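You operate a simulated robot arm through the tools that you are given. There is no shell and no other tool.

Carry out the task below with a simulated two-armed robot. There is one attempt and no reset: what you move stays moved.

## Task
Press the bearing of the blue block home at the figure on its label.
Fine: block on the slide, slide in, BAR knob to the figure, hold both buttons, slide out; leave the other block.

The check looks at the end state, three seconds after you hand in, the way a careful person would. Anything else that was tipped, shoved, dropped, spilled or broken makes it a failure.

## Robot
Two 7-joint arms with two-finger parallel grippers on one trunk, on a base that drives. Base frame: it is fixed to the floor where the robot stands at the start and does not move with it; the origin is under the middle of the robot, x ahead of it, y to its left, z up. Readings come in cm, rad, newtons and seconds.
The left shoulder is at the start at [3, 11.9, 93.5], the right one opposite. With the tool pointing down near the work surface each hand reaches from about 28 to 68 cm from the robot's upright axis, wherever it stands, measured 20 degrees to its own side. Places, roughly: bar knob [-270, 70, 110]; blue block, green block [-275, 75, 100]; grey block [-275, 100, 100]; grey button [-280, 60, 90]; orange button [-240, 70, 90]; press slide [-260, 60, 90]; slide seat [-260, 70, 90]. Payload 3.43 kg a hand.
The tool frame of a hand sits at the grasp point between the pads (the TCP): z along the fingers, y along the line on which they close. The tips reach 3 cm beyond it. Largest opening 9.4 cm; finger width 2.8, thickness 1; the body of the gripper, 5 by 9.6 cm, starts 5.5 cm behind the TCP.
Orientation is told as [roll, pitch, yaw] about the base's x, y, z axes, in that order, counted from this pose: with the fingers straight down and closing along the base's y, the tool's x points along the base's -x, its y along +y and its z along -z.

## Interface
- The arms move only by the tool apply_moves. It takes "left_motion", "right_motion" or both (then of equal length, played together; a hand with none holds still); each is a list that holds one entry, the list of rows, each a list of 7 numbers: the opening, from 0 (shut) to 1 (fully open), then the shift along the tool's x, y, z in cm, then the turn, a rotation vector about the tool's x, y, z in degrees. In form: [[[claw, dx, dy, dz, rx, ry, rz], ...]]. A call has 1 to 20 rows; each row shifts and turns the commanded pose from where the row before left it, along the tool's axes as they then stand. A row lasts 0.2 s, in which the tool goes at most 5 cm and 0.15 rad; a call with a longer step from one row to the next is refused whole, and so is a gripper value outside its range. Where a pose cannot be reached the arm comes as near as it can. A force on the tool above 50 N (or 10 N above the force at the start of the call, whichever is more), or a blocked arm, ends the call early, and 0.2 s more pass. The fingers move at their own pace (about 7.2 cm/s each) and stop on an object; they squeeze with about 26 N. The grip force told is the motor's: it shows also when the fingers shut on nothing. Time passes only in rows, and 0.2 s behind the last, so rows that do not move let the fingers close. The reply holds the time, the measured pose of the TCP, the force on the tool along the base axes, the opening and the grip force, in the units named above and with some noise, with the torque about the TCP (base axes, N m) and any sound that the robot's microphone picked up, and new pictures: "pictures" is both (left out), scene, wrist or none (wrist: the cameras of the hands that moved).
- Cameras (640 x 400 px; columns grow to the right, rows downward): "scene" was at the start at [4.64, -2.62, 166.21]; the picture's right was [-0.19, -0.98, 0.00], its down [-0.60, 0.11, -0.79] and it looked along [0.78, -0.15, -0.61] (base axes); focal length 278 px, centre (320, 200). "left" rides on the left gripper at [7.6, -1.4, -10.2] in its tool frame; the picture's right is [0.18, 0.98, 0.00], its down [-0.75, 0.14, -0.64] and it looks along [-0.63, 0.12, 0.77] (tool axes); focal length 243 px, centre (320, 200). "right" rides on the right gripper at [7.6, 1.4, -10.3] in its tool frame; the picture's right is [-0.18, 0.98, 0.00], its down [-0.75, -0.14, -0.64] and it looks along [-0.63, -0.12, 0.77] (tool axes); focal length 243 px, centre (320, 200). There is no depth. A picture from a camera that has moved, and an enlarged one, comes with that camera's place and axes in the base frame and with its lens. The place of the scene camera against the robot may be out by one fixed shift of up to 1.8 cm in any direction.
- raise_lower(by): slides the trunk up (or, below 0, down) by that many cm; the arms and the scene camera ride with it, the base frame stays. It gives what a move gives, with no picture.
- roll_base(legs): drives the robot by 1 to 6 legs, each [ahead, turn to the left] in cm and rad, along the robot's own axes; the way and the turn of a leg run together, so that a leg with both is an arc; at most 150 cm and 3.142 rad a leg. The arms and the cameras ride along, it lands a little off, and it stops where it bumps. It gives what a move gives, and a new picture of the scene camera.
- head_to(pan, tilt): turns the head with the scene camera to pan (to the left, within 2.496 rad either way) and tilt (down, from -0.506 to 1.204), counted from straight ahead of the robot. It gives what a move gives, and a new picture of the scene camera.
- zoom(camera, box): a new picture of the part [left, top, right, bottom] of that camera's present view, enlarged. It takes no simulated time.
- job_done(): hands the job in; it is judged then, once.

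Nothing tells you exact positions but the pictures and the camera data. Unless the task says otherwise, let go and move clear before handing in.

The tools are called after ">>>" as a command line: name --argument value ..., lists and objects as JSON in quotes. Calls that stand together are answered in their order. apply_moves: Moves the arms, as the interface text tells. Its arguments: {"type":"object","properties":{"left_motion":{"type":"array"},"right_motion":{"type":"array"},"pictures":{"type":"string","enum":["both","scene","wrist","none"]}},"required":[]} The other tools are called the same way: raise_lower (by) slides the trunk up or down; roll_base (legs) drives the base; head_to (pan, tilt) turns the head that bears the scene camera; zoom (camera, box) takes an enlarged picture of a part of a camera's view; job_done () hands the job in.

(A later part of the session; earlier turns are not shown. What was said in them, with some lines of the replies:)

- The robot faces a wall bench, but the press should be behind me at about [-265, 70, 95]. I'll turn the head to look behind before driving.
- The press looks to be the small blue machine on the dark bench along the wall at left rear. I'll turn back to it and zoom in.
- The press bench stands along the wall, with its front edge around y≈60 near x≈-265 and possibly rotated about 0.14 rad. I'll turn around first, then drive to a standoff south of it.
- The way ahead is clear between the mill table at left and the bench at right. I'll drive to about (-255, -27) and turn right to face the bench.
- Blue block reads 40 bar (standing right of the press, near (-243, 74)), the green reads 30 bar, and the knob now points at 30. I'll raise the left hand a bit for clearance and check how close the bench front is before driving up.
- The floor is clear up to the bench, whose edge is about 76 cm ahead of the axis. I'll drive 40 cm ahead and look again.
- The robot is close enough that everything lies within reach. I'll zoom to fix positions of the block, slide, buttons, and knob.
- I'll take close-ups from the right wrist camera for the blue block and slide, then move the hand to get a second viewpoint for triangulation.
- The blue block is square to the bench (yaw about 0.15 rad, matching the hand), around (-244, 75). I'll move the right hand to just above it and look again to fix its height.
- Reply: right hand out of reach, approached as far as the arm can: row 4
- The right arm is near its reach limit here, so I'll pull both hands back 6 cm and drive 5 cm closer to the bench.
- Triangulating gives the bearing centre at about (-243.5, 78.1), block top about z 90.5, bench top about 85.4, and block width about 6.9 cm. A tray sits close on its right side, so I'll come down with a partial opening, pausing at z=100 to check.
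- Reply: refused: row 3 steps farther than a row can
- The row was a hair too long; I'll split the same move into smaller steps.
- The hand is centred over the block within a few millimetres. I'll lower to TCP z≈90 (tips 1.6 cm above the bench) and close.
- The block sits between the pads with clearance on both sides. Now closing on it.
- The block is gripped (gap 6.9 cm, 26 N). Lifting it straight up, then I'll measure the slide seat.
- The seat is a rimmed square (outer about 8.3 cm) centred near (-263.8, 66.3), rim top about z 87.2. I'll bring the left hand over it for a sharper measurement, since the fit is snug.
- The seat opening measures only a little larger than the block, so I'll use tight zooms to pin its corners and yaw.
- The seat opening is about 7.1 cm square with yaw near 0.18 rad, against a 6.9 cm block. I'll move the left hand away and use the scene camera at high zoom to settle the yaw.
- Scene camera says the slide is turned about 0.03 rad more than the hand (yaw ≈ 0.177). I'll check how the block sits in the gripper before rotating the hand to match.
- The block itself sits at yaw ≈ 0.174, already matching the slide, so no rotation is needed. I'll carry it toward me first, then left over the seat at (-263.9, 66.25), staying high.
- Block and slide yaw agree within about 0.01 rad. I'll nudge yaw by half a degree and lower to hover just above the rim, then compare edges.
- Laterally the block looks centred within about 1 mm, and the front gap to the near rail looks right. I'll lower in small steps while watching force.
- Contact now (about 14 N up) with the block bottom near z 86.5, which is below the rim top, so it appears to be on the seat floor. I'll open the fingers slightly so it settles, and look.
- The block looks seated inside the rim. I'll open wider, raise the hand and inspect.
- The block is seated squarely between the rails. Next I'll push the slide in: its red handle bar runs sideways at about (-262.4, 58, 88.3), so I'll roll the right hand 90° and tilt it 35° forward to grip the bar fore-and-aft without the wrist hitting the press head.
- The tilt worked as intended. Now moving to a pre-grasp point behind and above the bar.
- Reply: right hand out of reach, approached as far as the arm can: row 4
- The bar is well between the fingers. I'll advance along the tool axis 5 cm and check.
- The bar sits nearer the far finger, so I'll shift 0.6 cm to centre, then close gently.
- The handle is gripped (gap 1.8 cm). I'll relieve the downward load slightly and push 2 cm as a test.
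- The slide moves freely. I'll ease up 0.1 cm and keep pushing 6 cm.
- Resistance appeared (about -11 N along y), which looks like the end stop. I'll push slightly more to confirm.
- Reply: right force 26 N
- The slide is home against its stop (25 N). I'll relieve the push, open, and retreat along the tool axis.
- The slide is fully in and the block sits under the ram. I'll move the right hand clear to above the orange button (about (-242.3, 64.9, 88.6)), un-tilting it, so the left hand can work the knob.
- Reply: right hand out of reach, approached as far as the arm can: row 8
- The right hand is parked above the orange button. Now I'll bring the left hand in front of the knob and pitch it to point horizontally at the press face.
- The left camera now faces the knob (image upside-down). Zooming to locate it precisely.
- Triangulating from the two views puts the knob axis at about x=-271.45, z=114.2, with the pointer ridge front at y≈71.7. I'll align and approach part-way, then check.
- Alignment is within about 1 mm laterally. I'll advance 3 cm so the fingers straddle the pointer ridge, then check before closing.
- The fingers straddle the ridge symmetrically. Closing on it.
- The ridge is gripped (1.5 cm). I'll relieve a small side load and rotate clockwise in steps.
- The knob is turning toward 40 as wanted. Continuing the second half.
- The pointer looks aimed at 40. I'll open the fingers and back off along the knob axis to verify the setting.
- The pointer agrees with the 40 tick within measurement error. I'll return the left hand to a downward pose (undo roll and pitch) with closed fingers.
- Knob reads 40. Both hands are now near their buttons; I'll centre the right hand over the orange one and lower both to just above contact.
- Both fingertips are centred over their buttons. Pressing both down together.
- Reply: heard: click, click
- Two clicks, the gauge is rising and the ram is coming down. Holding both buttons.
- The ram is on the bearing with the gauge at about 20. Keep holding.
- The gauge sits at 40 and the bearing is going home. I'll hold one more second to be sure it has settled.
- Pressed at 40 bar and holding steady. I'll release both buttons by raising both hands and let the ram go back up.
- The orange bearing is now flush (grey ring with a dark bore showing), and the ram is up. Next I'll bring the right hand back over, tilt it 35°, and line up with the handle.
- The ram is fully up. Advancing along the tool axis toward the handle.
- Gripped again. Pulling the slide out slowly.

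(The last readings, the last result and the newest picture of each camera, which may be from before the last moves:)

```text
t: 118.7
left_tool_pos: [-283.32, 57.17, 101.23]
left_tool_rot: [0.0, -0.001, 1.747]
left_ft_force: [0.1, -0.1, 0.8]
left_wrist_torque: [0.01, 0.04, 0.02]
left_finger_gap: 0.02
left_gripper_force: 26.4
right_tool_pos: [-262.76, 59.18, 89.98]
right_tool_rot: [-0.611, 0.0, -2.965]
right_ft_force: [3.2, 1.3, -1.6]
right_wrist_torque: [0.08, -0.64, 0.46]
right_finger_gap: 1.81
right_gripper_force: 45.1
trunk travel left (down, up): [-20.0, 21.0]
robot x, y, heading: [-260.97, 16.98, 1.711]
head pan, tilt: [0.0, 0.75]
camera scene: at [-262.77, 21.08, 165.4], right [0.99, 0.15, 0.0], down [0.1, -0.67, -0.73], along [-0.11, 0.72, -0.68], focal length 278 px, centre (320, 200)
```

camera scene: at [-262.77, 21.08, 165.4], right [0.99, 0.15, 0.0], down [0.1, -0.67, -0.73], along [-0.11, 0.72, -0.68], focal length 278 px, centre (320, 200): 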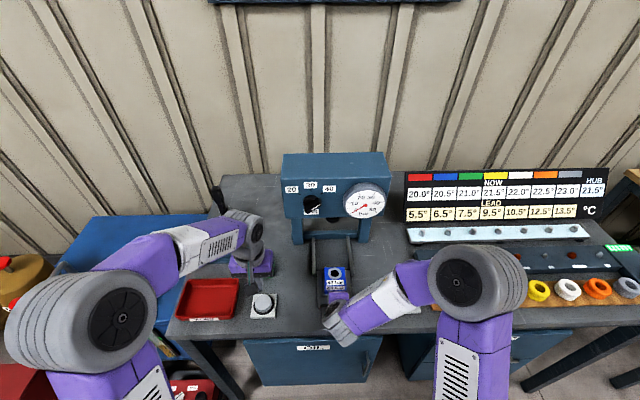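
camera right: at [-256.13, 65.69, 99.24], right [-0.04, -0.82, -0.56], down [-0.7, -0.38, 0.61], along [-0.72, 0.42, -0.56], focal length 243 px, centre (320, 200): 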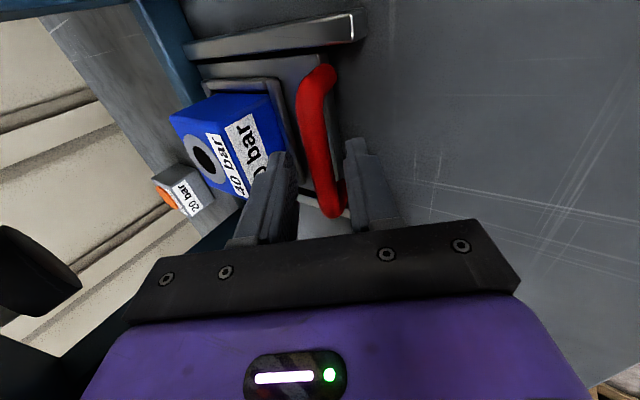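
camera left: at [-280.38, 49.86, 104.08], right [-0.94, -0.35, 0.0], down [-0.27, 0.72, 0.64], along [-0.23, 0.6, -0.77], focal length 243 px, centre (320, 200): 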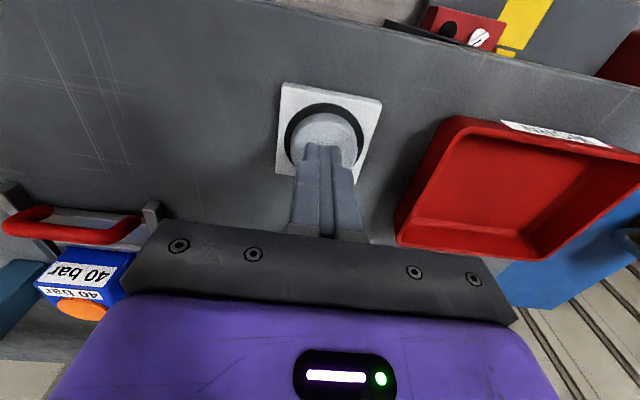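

>>> apply_moves --right_motion '[[[0.1, 0, 0.41, -0.287, 0, 0, 0], [0.1, 0, 0.41, -0.287, 0, 0, 0], [0.1, 0, 0.25, -0.172, 0, 0, 0], [0.1, 0, 0, 0, 0, 0, 0]]]' --pictures "none"

>>> zoom --camera "scene" --box '[280, 220, 400, 330]'

```text
t: 119.7
left_tool_pos: [-283.2, 57.09, 101.26]
left_tool_rot: [0.0, -0.001, 1.747]
left_ft_force: [0.0, 0.5, -0.4]
left_wrist_torque: [0.01, -0.03, -0.01]
left_finger_gap: 0.01
left_gripper_force: 26.2
right_tool_pos: [-262.51, 57.7, 90.09]
right_tool_rot: [-0.612, 0.001, -2.965]
right_ft_force: [3.7, 1.7, 0.0]
right_wrist_torque: [0.09, -0.51, 0.52]
right_finger_gap: 1.81
right_gripper_force: 45.2
trunk travel left (down, up): [-20.0, 21.0]
robot x, y, heading: [-261.2, 16.58, 1.719]
head pan, tilt: [0.0, 0.75]
```

```text
3.64 times, centred on (340, 275) of scene
camera zoom: at [-262.76, 21.07, 165.4], right [0.99, 0.15, 0.0], down [0.1, -0.67, -0.73], along [-0.11, 0.72, -0.68], focal length 1011 px, centre (247, -73)
```

zoom: 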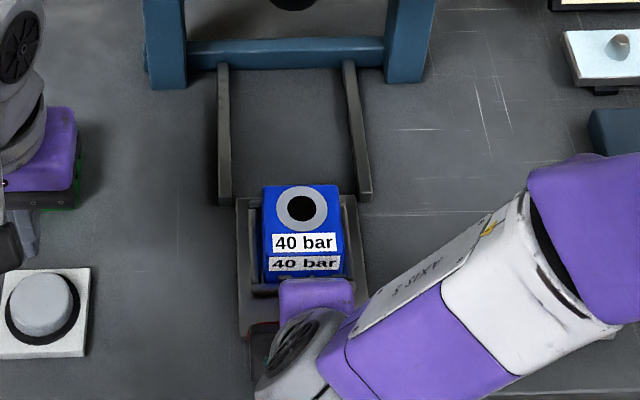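

The slide matches its original out position. I'll nudge 0.3 cm more to confirm it is at the out stop.

>>> apply_moves --right_motion '[[[0.1, 0, 0.25, -0.172, 0, 0, 0], [0.1, 0, 0, 0, 0, 0, 0]]]' --pictures "none"

```text
t: 120.2
left_tool_pos: [-283.22, 57.16, 101.22]
left_tool_rot: [0.0, 0.0, 1.746]
left_ft_force: [0.4, -0.2, 1.0]
left_wrist_torque: [0.0, 0.04, -0.03]
left_finger_gap: 0.01
left_gripper_force: 25.8
right_tool_pos: [-262.48, 57.55, 89.87]
right_tool_rot: [-0.611, 0.0, -2.965]
right_ft_force: [3.9, 4.4, 0.1]
right_wrist_torque: [0.03, -0.38, 0.68]
right_finger_gap: 1.84
right_gripper_force: 44.8
trunk travel left (down, up): [-20.0, 21.0]
robot x, y, heading: [-261.49, 16.62, 1.718]
head pan, tilt: [0.0, 0.75]
```

>>> apply_moves --right_motion '[[[0.1, 0, 0.16, -0.115, 0, 0, 0], [0.1, 0, 0, 0, 0, 0, 0]]]' --pictures "none"

```text
t: 120.8
left_tool_pos: [-283.26, 57.36, 101.18]
left_tool_rot: [0.0, 0.001, 1.748]
left_ft_force: [-0.2, 0.5, 0.3]
left_wrist_torque: [-0.03, 0.06, -0.01]
left_finger_gap: 0.0
left_gripper_force: 25.9
right_tool_pos: [-262.53, 57.53, 90.04]
right_tool_rot: [-0.612, -0.001, -2.967]
right_ft_force: [0.7, 15.6, -2.2]
right_wrist_torque: [0.03, -0.17, 0.83]
right_finger_gap: 1.83
right_gripper_force: 45.1
trunk travel left (down, up): [-20.0, 21.0]
robot x, y, heading: [-261.13, 16.64, 1.721]
head pan, tilt: [0.0, 0.75]
```

The slide is at its out stop. I'll relax, open, and withdraw the hand.

>>> apply_moves --right_motion '[[[0.1, 0, -0.1, 0.07, 0, 0, 0], [0.34, 0, 0, 0, 0, 0, 0], [0.34, 0, 0, 0, 0, 0, 0], [0.34, 0, 0, 0, 0, 0, 0], [0.34, 0, 0, -1, 0, 0, 0], [0.34, 0, 0, -1.5, 0, 0, 0], [0.34, 0, 0, -1.5, 0, 0, 0], [0.34, 0, -1.7, -2.4, 0, 0, 0], [0.34, 0, -1.7, -2.4, 0, 0, 0], [0.34, 2, -1.7, -2.4, 0, 0, 0], [0.34, 3, 0, 0, 0, 0, 0], [0.34, 3, 0, 0, 0, 0, 0], [0.34, 3, 0, 0, 0, 0, 0], [0.34, 0, 0, 0, 0, 0, 0]]]' --left_motion '[[[0, 0, 0, 0, 0, 0, 0], [0, 0, 0, 0, 0, 0, 0], [0, 0, 0, 0, 0, 0, 0], [0, 0, 0, 0, 0, 0, 0], [0, 0, 0, -2, 0, 0, 0], [0, 0, 0, -2, 0, 0, 0], [0, 0, 0, -2, 0, 0, 0], [0, 2, 0, -2, 0, 0, 0], [0, 2, 0, 0, 0, 0, 0], [0, 2, 0, 0, 0, 0, 0], [0, 0, 0, 0, 0, 0, 0], [0, 0, 0, 0, 0, 0, 0], [0, 0, 0, 0, 0, 0, 0], [0, 0, 0, 0, 0, 0, 0]]]' --pictures "both"

>>> zoom --camera "scene" --box '[240, 160, 430, 330]'

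>>> zoom --camera "scene" --box '[300, 255, 372, 325]'

```text
t: 123.8
left_tool_pos: [-282.17, 51.13, 109.22]
left_tool_rot: [0.0, 0.0, 1.746]
left_ft_force: [-0.1, 0.4, 0.1]
left_wrist_torque: [0.04, 0.02, 0.01]
left_finger_gap: 0.02
left_gripper_force: 26.2
right_tool_pos: [-251.27, 57.09, 102.09]
right_tool_rot: [-0.611, 0.002, -2.966]
right_ft_force: [0.0, -0.3, 0.3]
right_wrist_torque: [0.0, 0.0, 0.01]
right_finger_gap: 3.21
right_gripper_force: 0.1
trunk travel left (down, up): [-20.0, 21.0]
robot x, y, heading: [-261.24, 17.11, 1.719]
head pan, tilt: [0.0, 0.75]
camera scene: at [-262.85, 21.05, 165.4], right [0.99, 0.15, 0.0], down [0.1, -0.67, -0.73], along [-0.11, 0.72, -0.68], focal length 278 px, centre (320, 200)
camera right: at [-242.46, 51.59, 109.72], right [-0.04, -0.82, -0.56], down [-0.7, -0.38, 0.61], along [-0.72, 0.42, -0.56], focal length 243 px, centre (320, 200)
camera left: at [-279.32, 44.02, 119.47], right [-0.94, -0.35, 0.0], down [-0.27, 0.72, 0.64], along [-0.23, 0.6, -0.77], focal length 243 px, centre (320, 200)
```

scene: 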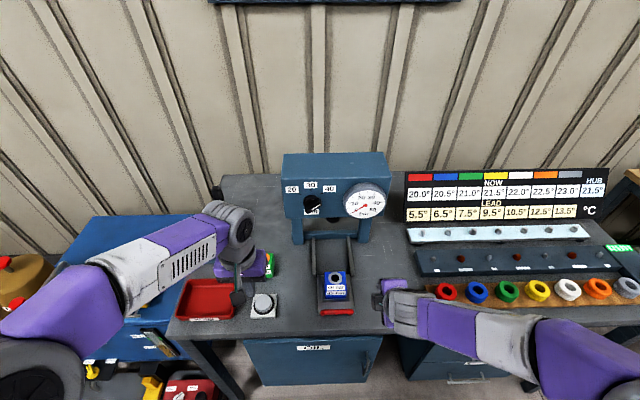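
right: 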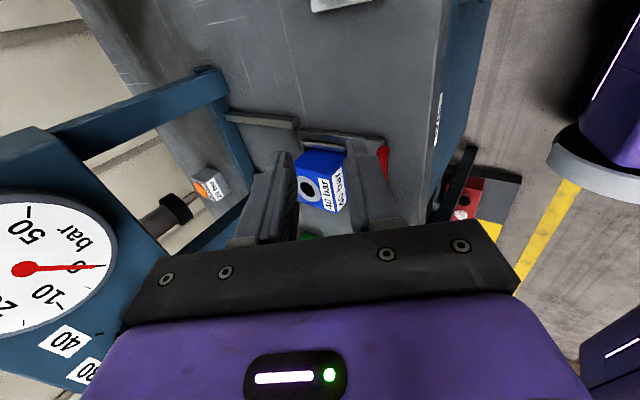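
left: 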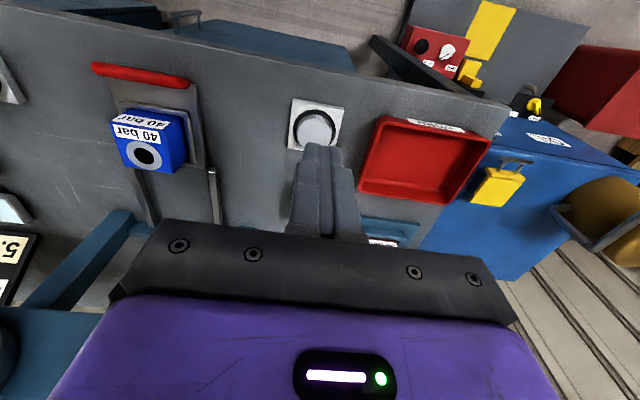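

```text
2.35 times, centred on (335, 245) of scene
camera zoom: at [-262.85, 21.05, 165.4], right [0.99, 0.15, 0.0], down [0.1, -0.67, -0.73], along [-0.11, 0.72, -0.68], focal length 654 px, centre (285, 94)
```

zoom: 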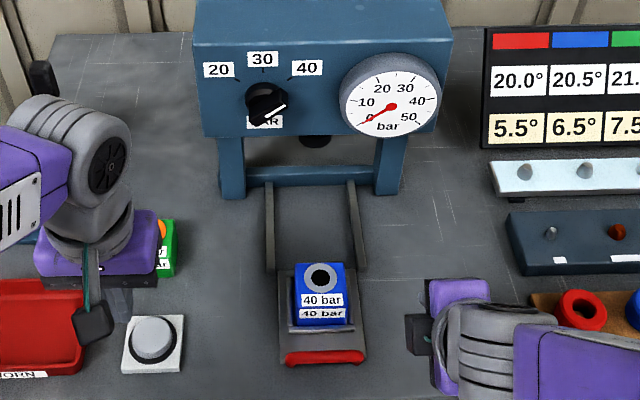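

```text
5.71 times, centred on (336, 290) of scene
camera zoom: at [-262.85, 21.05, 165.4], right [0.99, 0.15, 0.0], down [0.1, -0.67, -0.73], along [-0.11, 0.72, -0.68], focal length 1589 px, centre (229, -314)
```

zoom: 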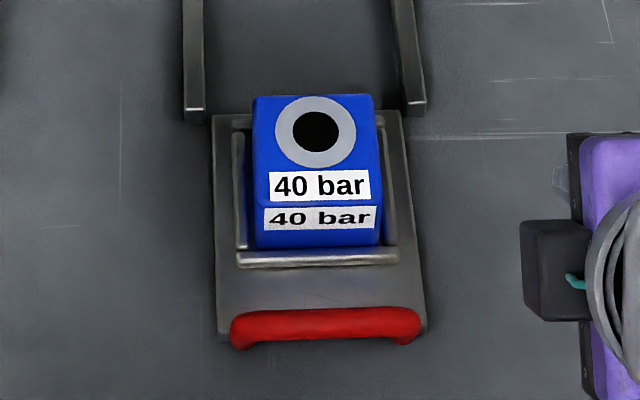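

Bearing is flush, block seated, slide out, gauge at 0. I'll move both hands further clear and check the green block and surroundings.

>>> apply_moves --left_motion '[[[0, 0, 3, -3, 0, 0, 0], [0, 0, 3.5, -3, 0, 0, 0], [0, 0, 3.5, 0, 0, 0, 0], [0, 2, 3, 0, 0, 0, 0], [0, 0, 0, 0, 0, 0, 0]]]' --right_motion '[[[0.34, 3, -1.7, -2.4, 0, 0, 0], [0.34, 3, -1.7, -2.4, 0, 0, 0], [0.34, 3, 0, 0, 0, 0, 0], [0.34, 3, 0, 0, 0, 0, 0], [0.34, 0, 0, 0, 0, 0, 0]]]' --pictures "both"

>>> zoom --camera "scene" --box '[190, 160, 430, 330]'

```text
t: 125.0
left_tool_pos: [-294.76, 47.02, 115.34]
left_tool_rot: [0.001, 0.001, 1.746]
left_ft_force: [0.7, -0.3, -0.5]
left_wrist_torque: [-0.02, -0.02, -0.02]
left_finger_gap: 0.01
left_gripper_force: 25.7
right_tool_pos: [-239.37, 59.31, 107.92]
right_tool_rot: [-0.611, -0.001, -2.966]
right_ft_force: [0.5, -0.1, -0.2]
right_wrist_torque: [-0.02, 0.0, 0.01]
right_finger_gap: 3.21
right_gripper_force: 0.0
trunk travel left (down, up): [-20.0, 21.0]
robot x, y, heading: [-260.74, 16.7, 1.72]
head pan, tilt: [0.0, 0.75]
camera scene: at [-262.82, 21.15, 165.4], right [0.99, 0.15, 0.0], down [0.1, -0.68, -0.73], along [-0.11, 0.72, -0.68], focal length 278 px, centre (320, 200)
camera right: at [-230.61, 53.78, 115.54], right [-0.04, -0.82, -0.56], down [-0.7, -0.38, 0.61], along [-0.72, 0.42, -0.56], focal length 243 px, centre (320, 200)
camera left: at [-291.89, 39.81, 125.57], right [-0.94, -0.35, 0.0], down [-0.27, 0.72, 0.64], along [-0.23, 0.6, -0.77], focal length 243 px, centre (320, 200)
```

scene: 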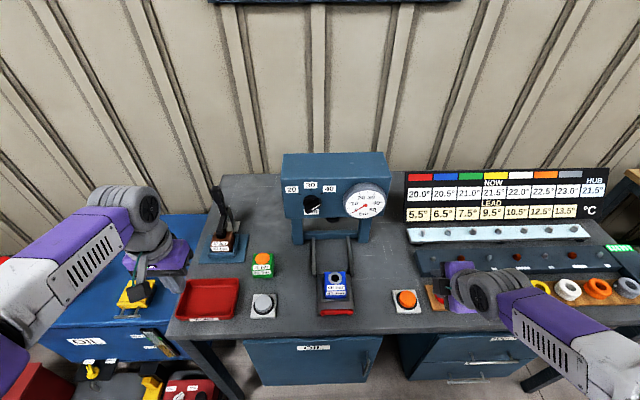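
right: 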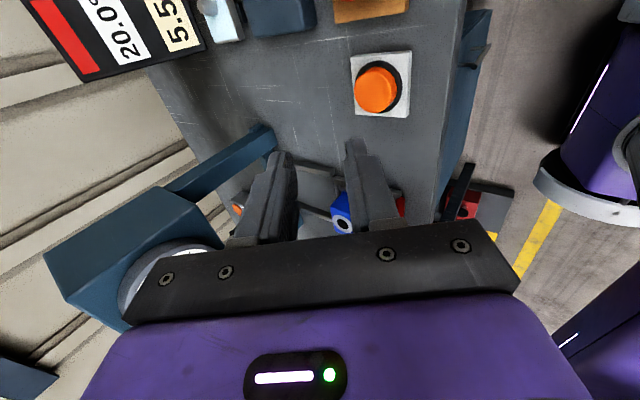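
left: 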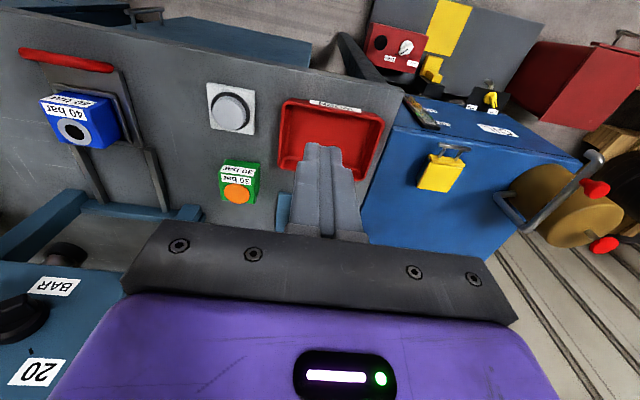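

```text
2.35 times, centred on (310, 245) of scene
camera zoom: at [-262.82, 21.15, 165.4], right [0.99, 0.15, 0.0], down [0.1, -0.68, -0.73], along [-0.11, 0.72, -0.68], focal length 654 px, centre (344, 94)
```

zoom: 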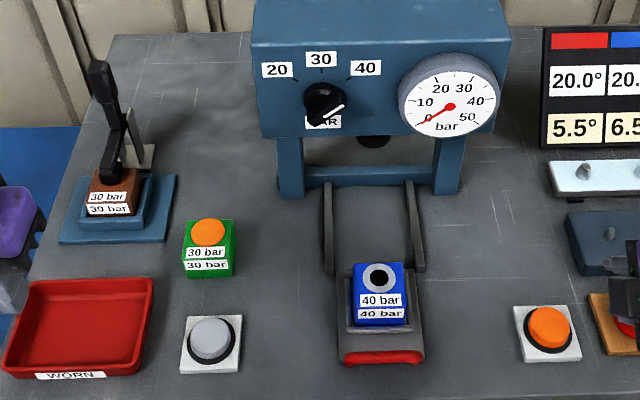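

>>> zoom --camera "left" --box '[20, 60, 160, 160]'

```text
4.00 times, centred on (90, 110) of left
camera zoom: at [-291.89, 39.81, 125.57], right [-0.94, -0.35, 0.0], down [-0.27, 0.72, 0.64], along [-0.23, 0.6, -0.77], focal length 970 px, centre (1240, 560)
```

zoom: 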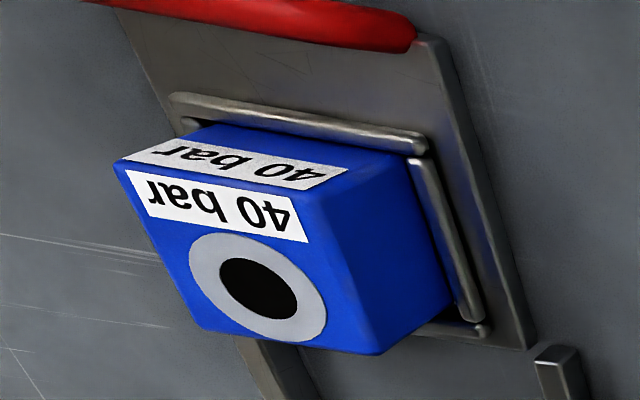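

The bearing is flush in the blue block, which sits square on the drawn-out slide. The knob is at 40, the gauge is back at 0, and the green and other blocks are untouched with both hands clear. Handing in.

>>> job_done

```text
The job is handed in.
```

I pressed the blue block's bearing home at 40 bar, the figure on its label. It now sits flush in the block, and I've handed the job in; no verdict has come back yet.

- **Pressing:** with the block in the slide seat and the slide pushed to its stop, I turned the BAR knob from 30 to 40. I then held both buttons until the gauge had stayed at 40 for over a second.
- **How it was left:** I pulled the slide out to its stop with the blue block still square in its seat. The gauge is back at 0 and the ram is up.
- **Everything else:** the green block was not touched, and I saw nothing else on the bench moved. Both hands are open space away from the press and the bench parts.

The knob pointer lined up with the 40 mark to within a few degrees by eye.
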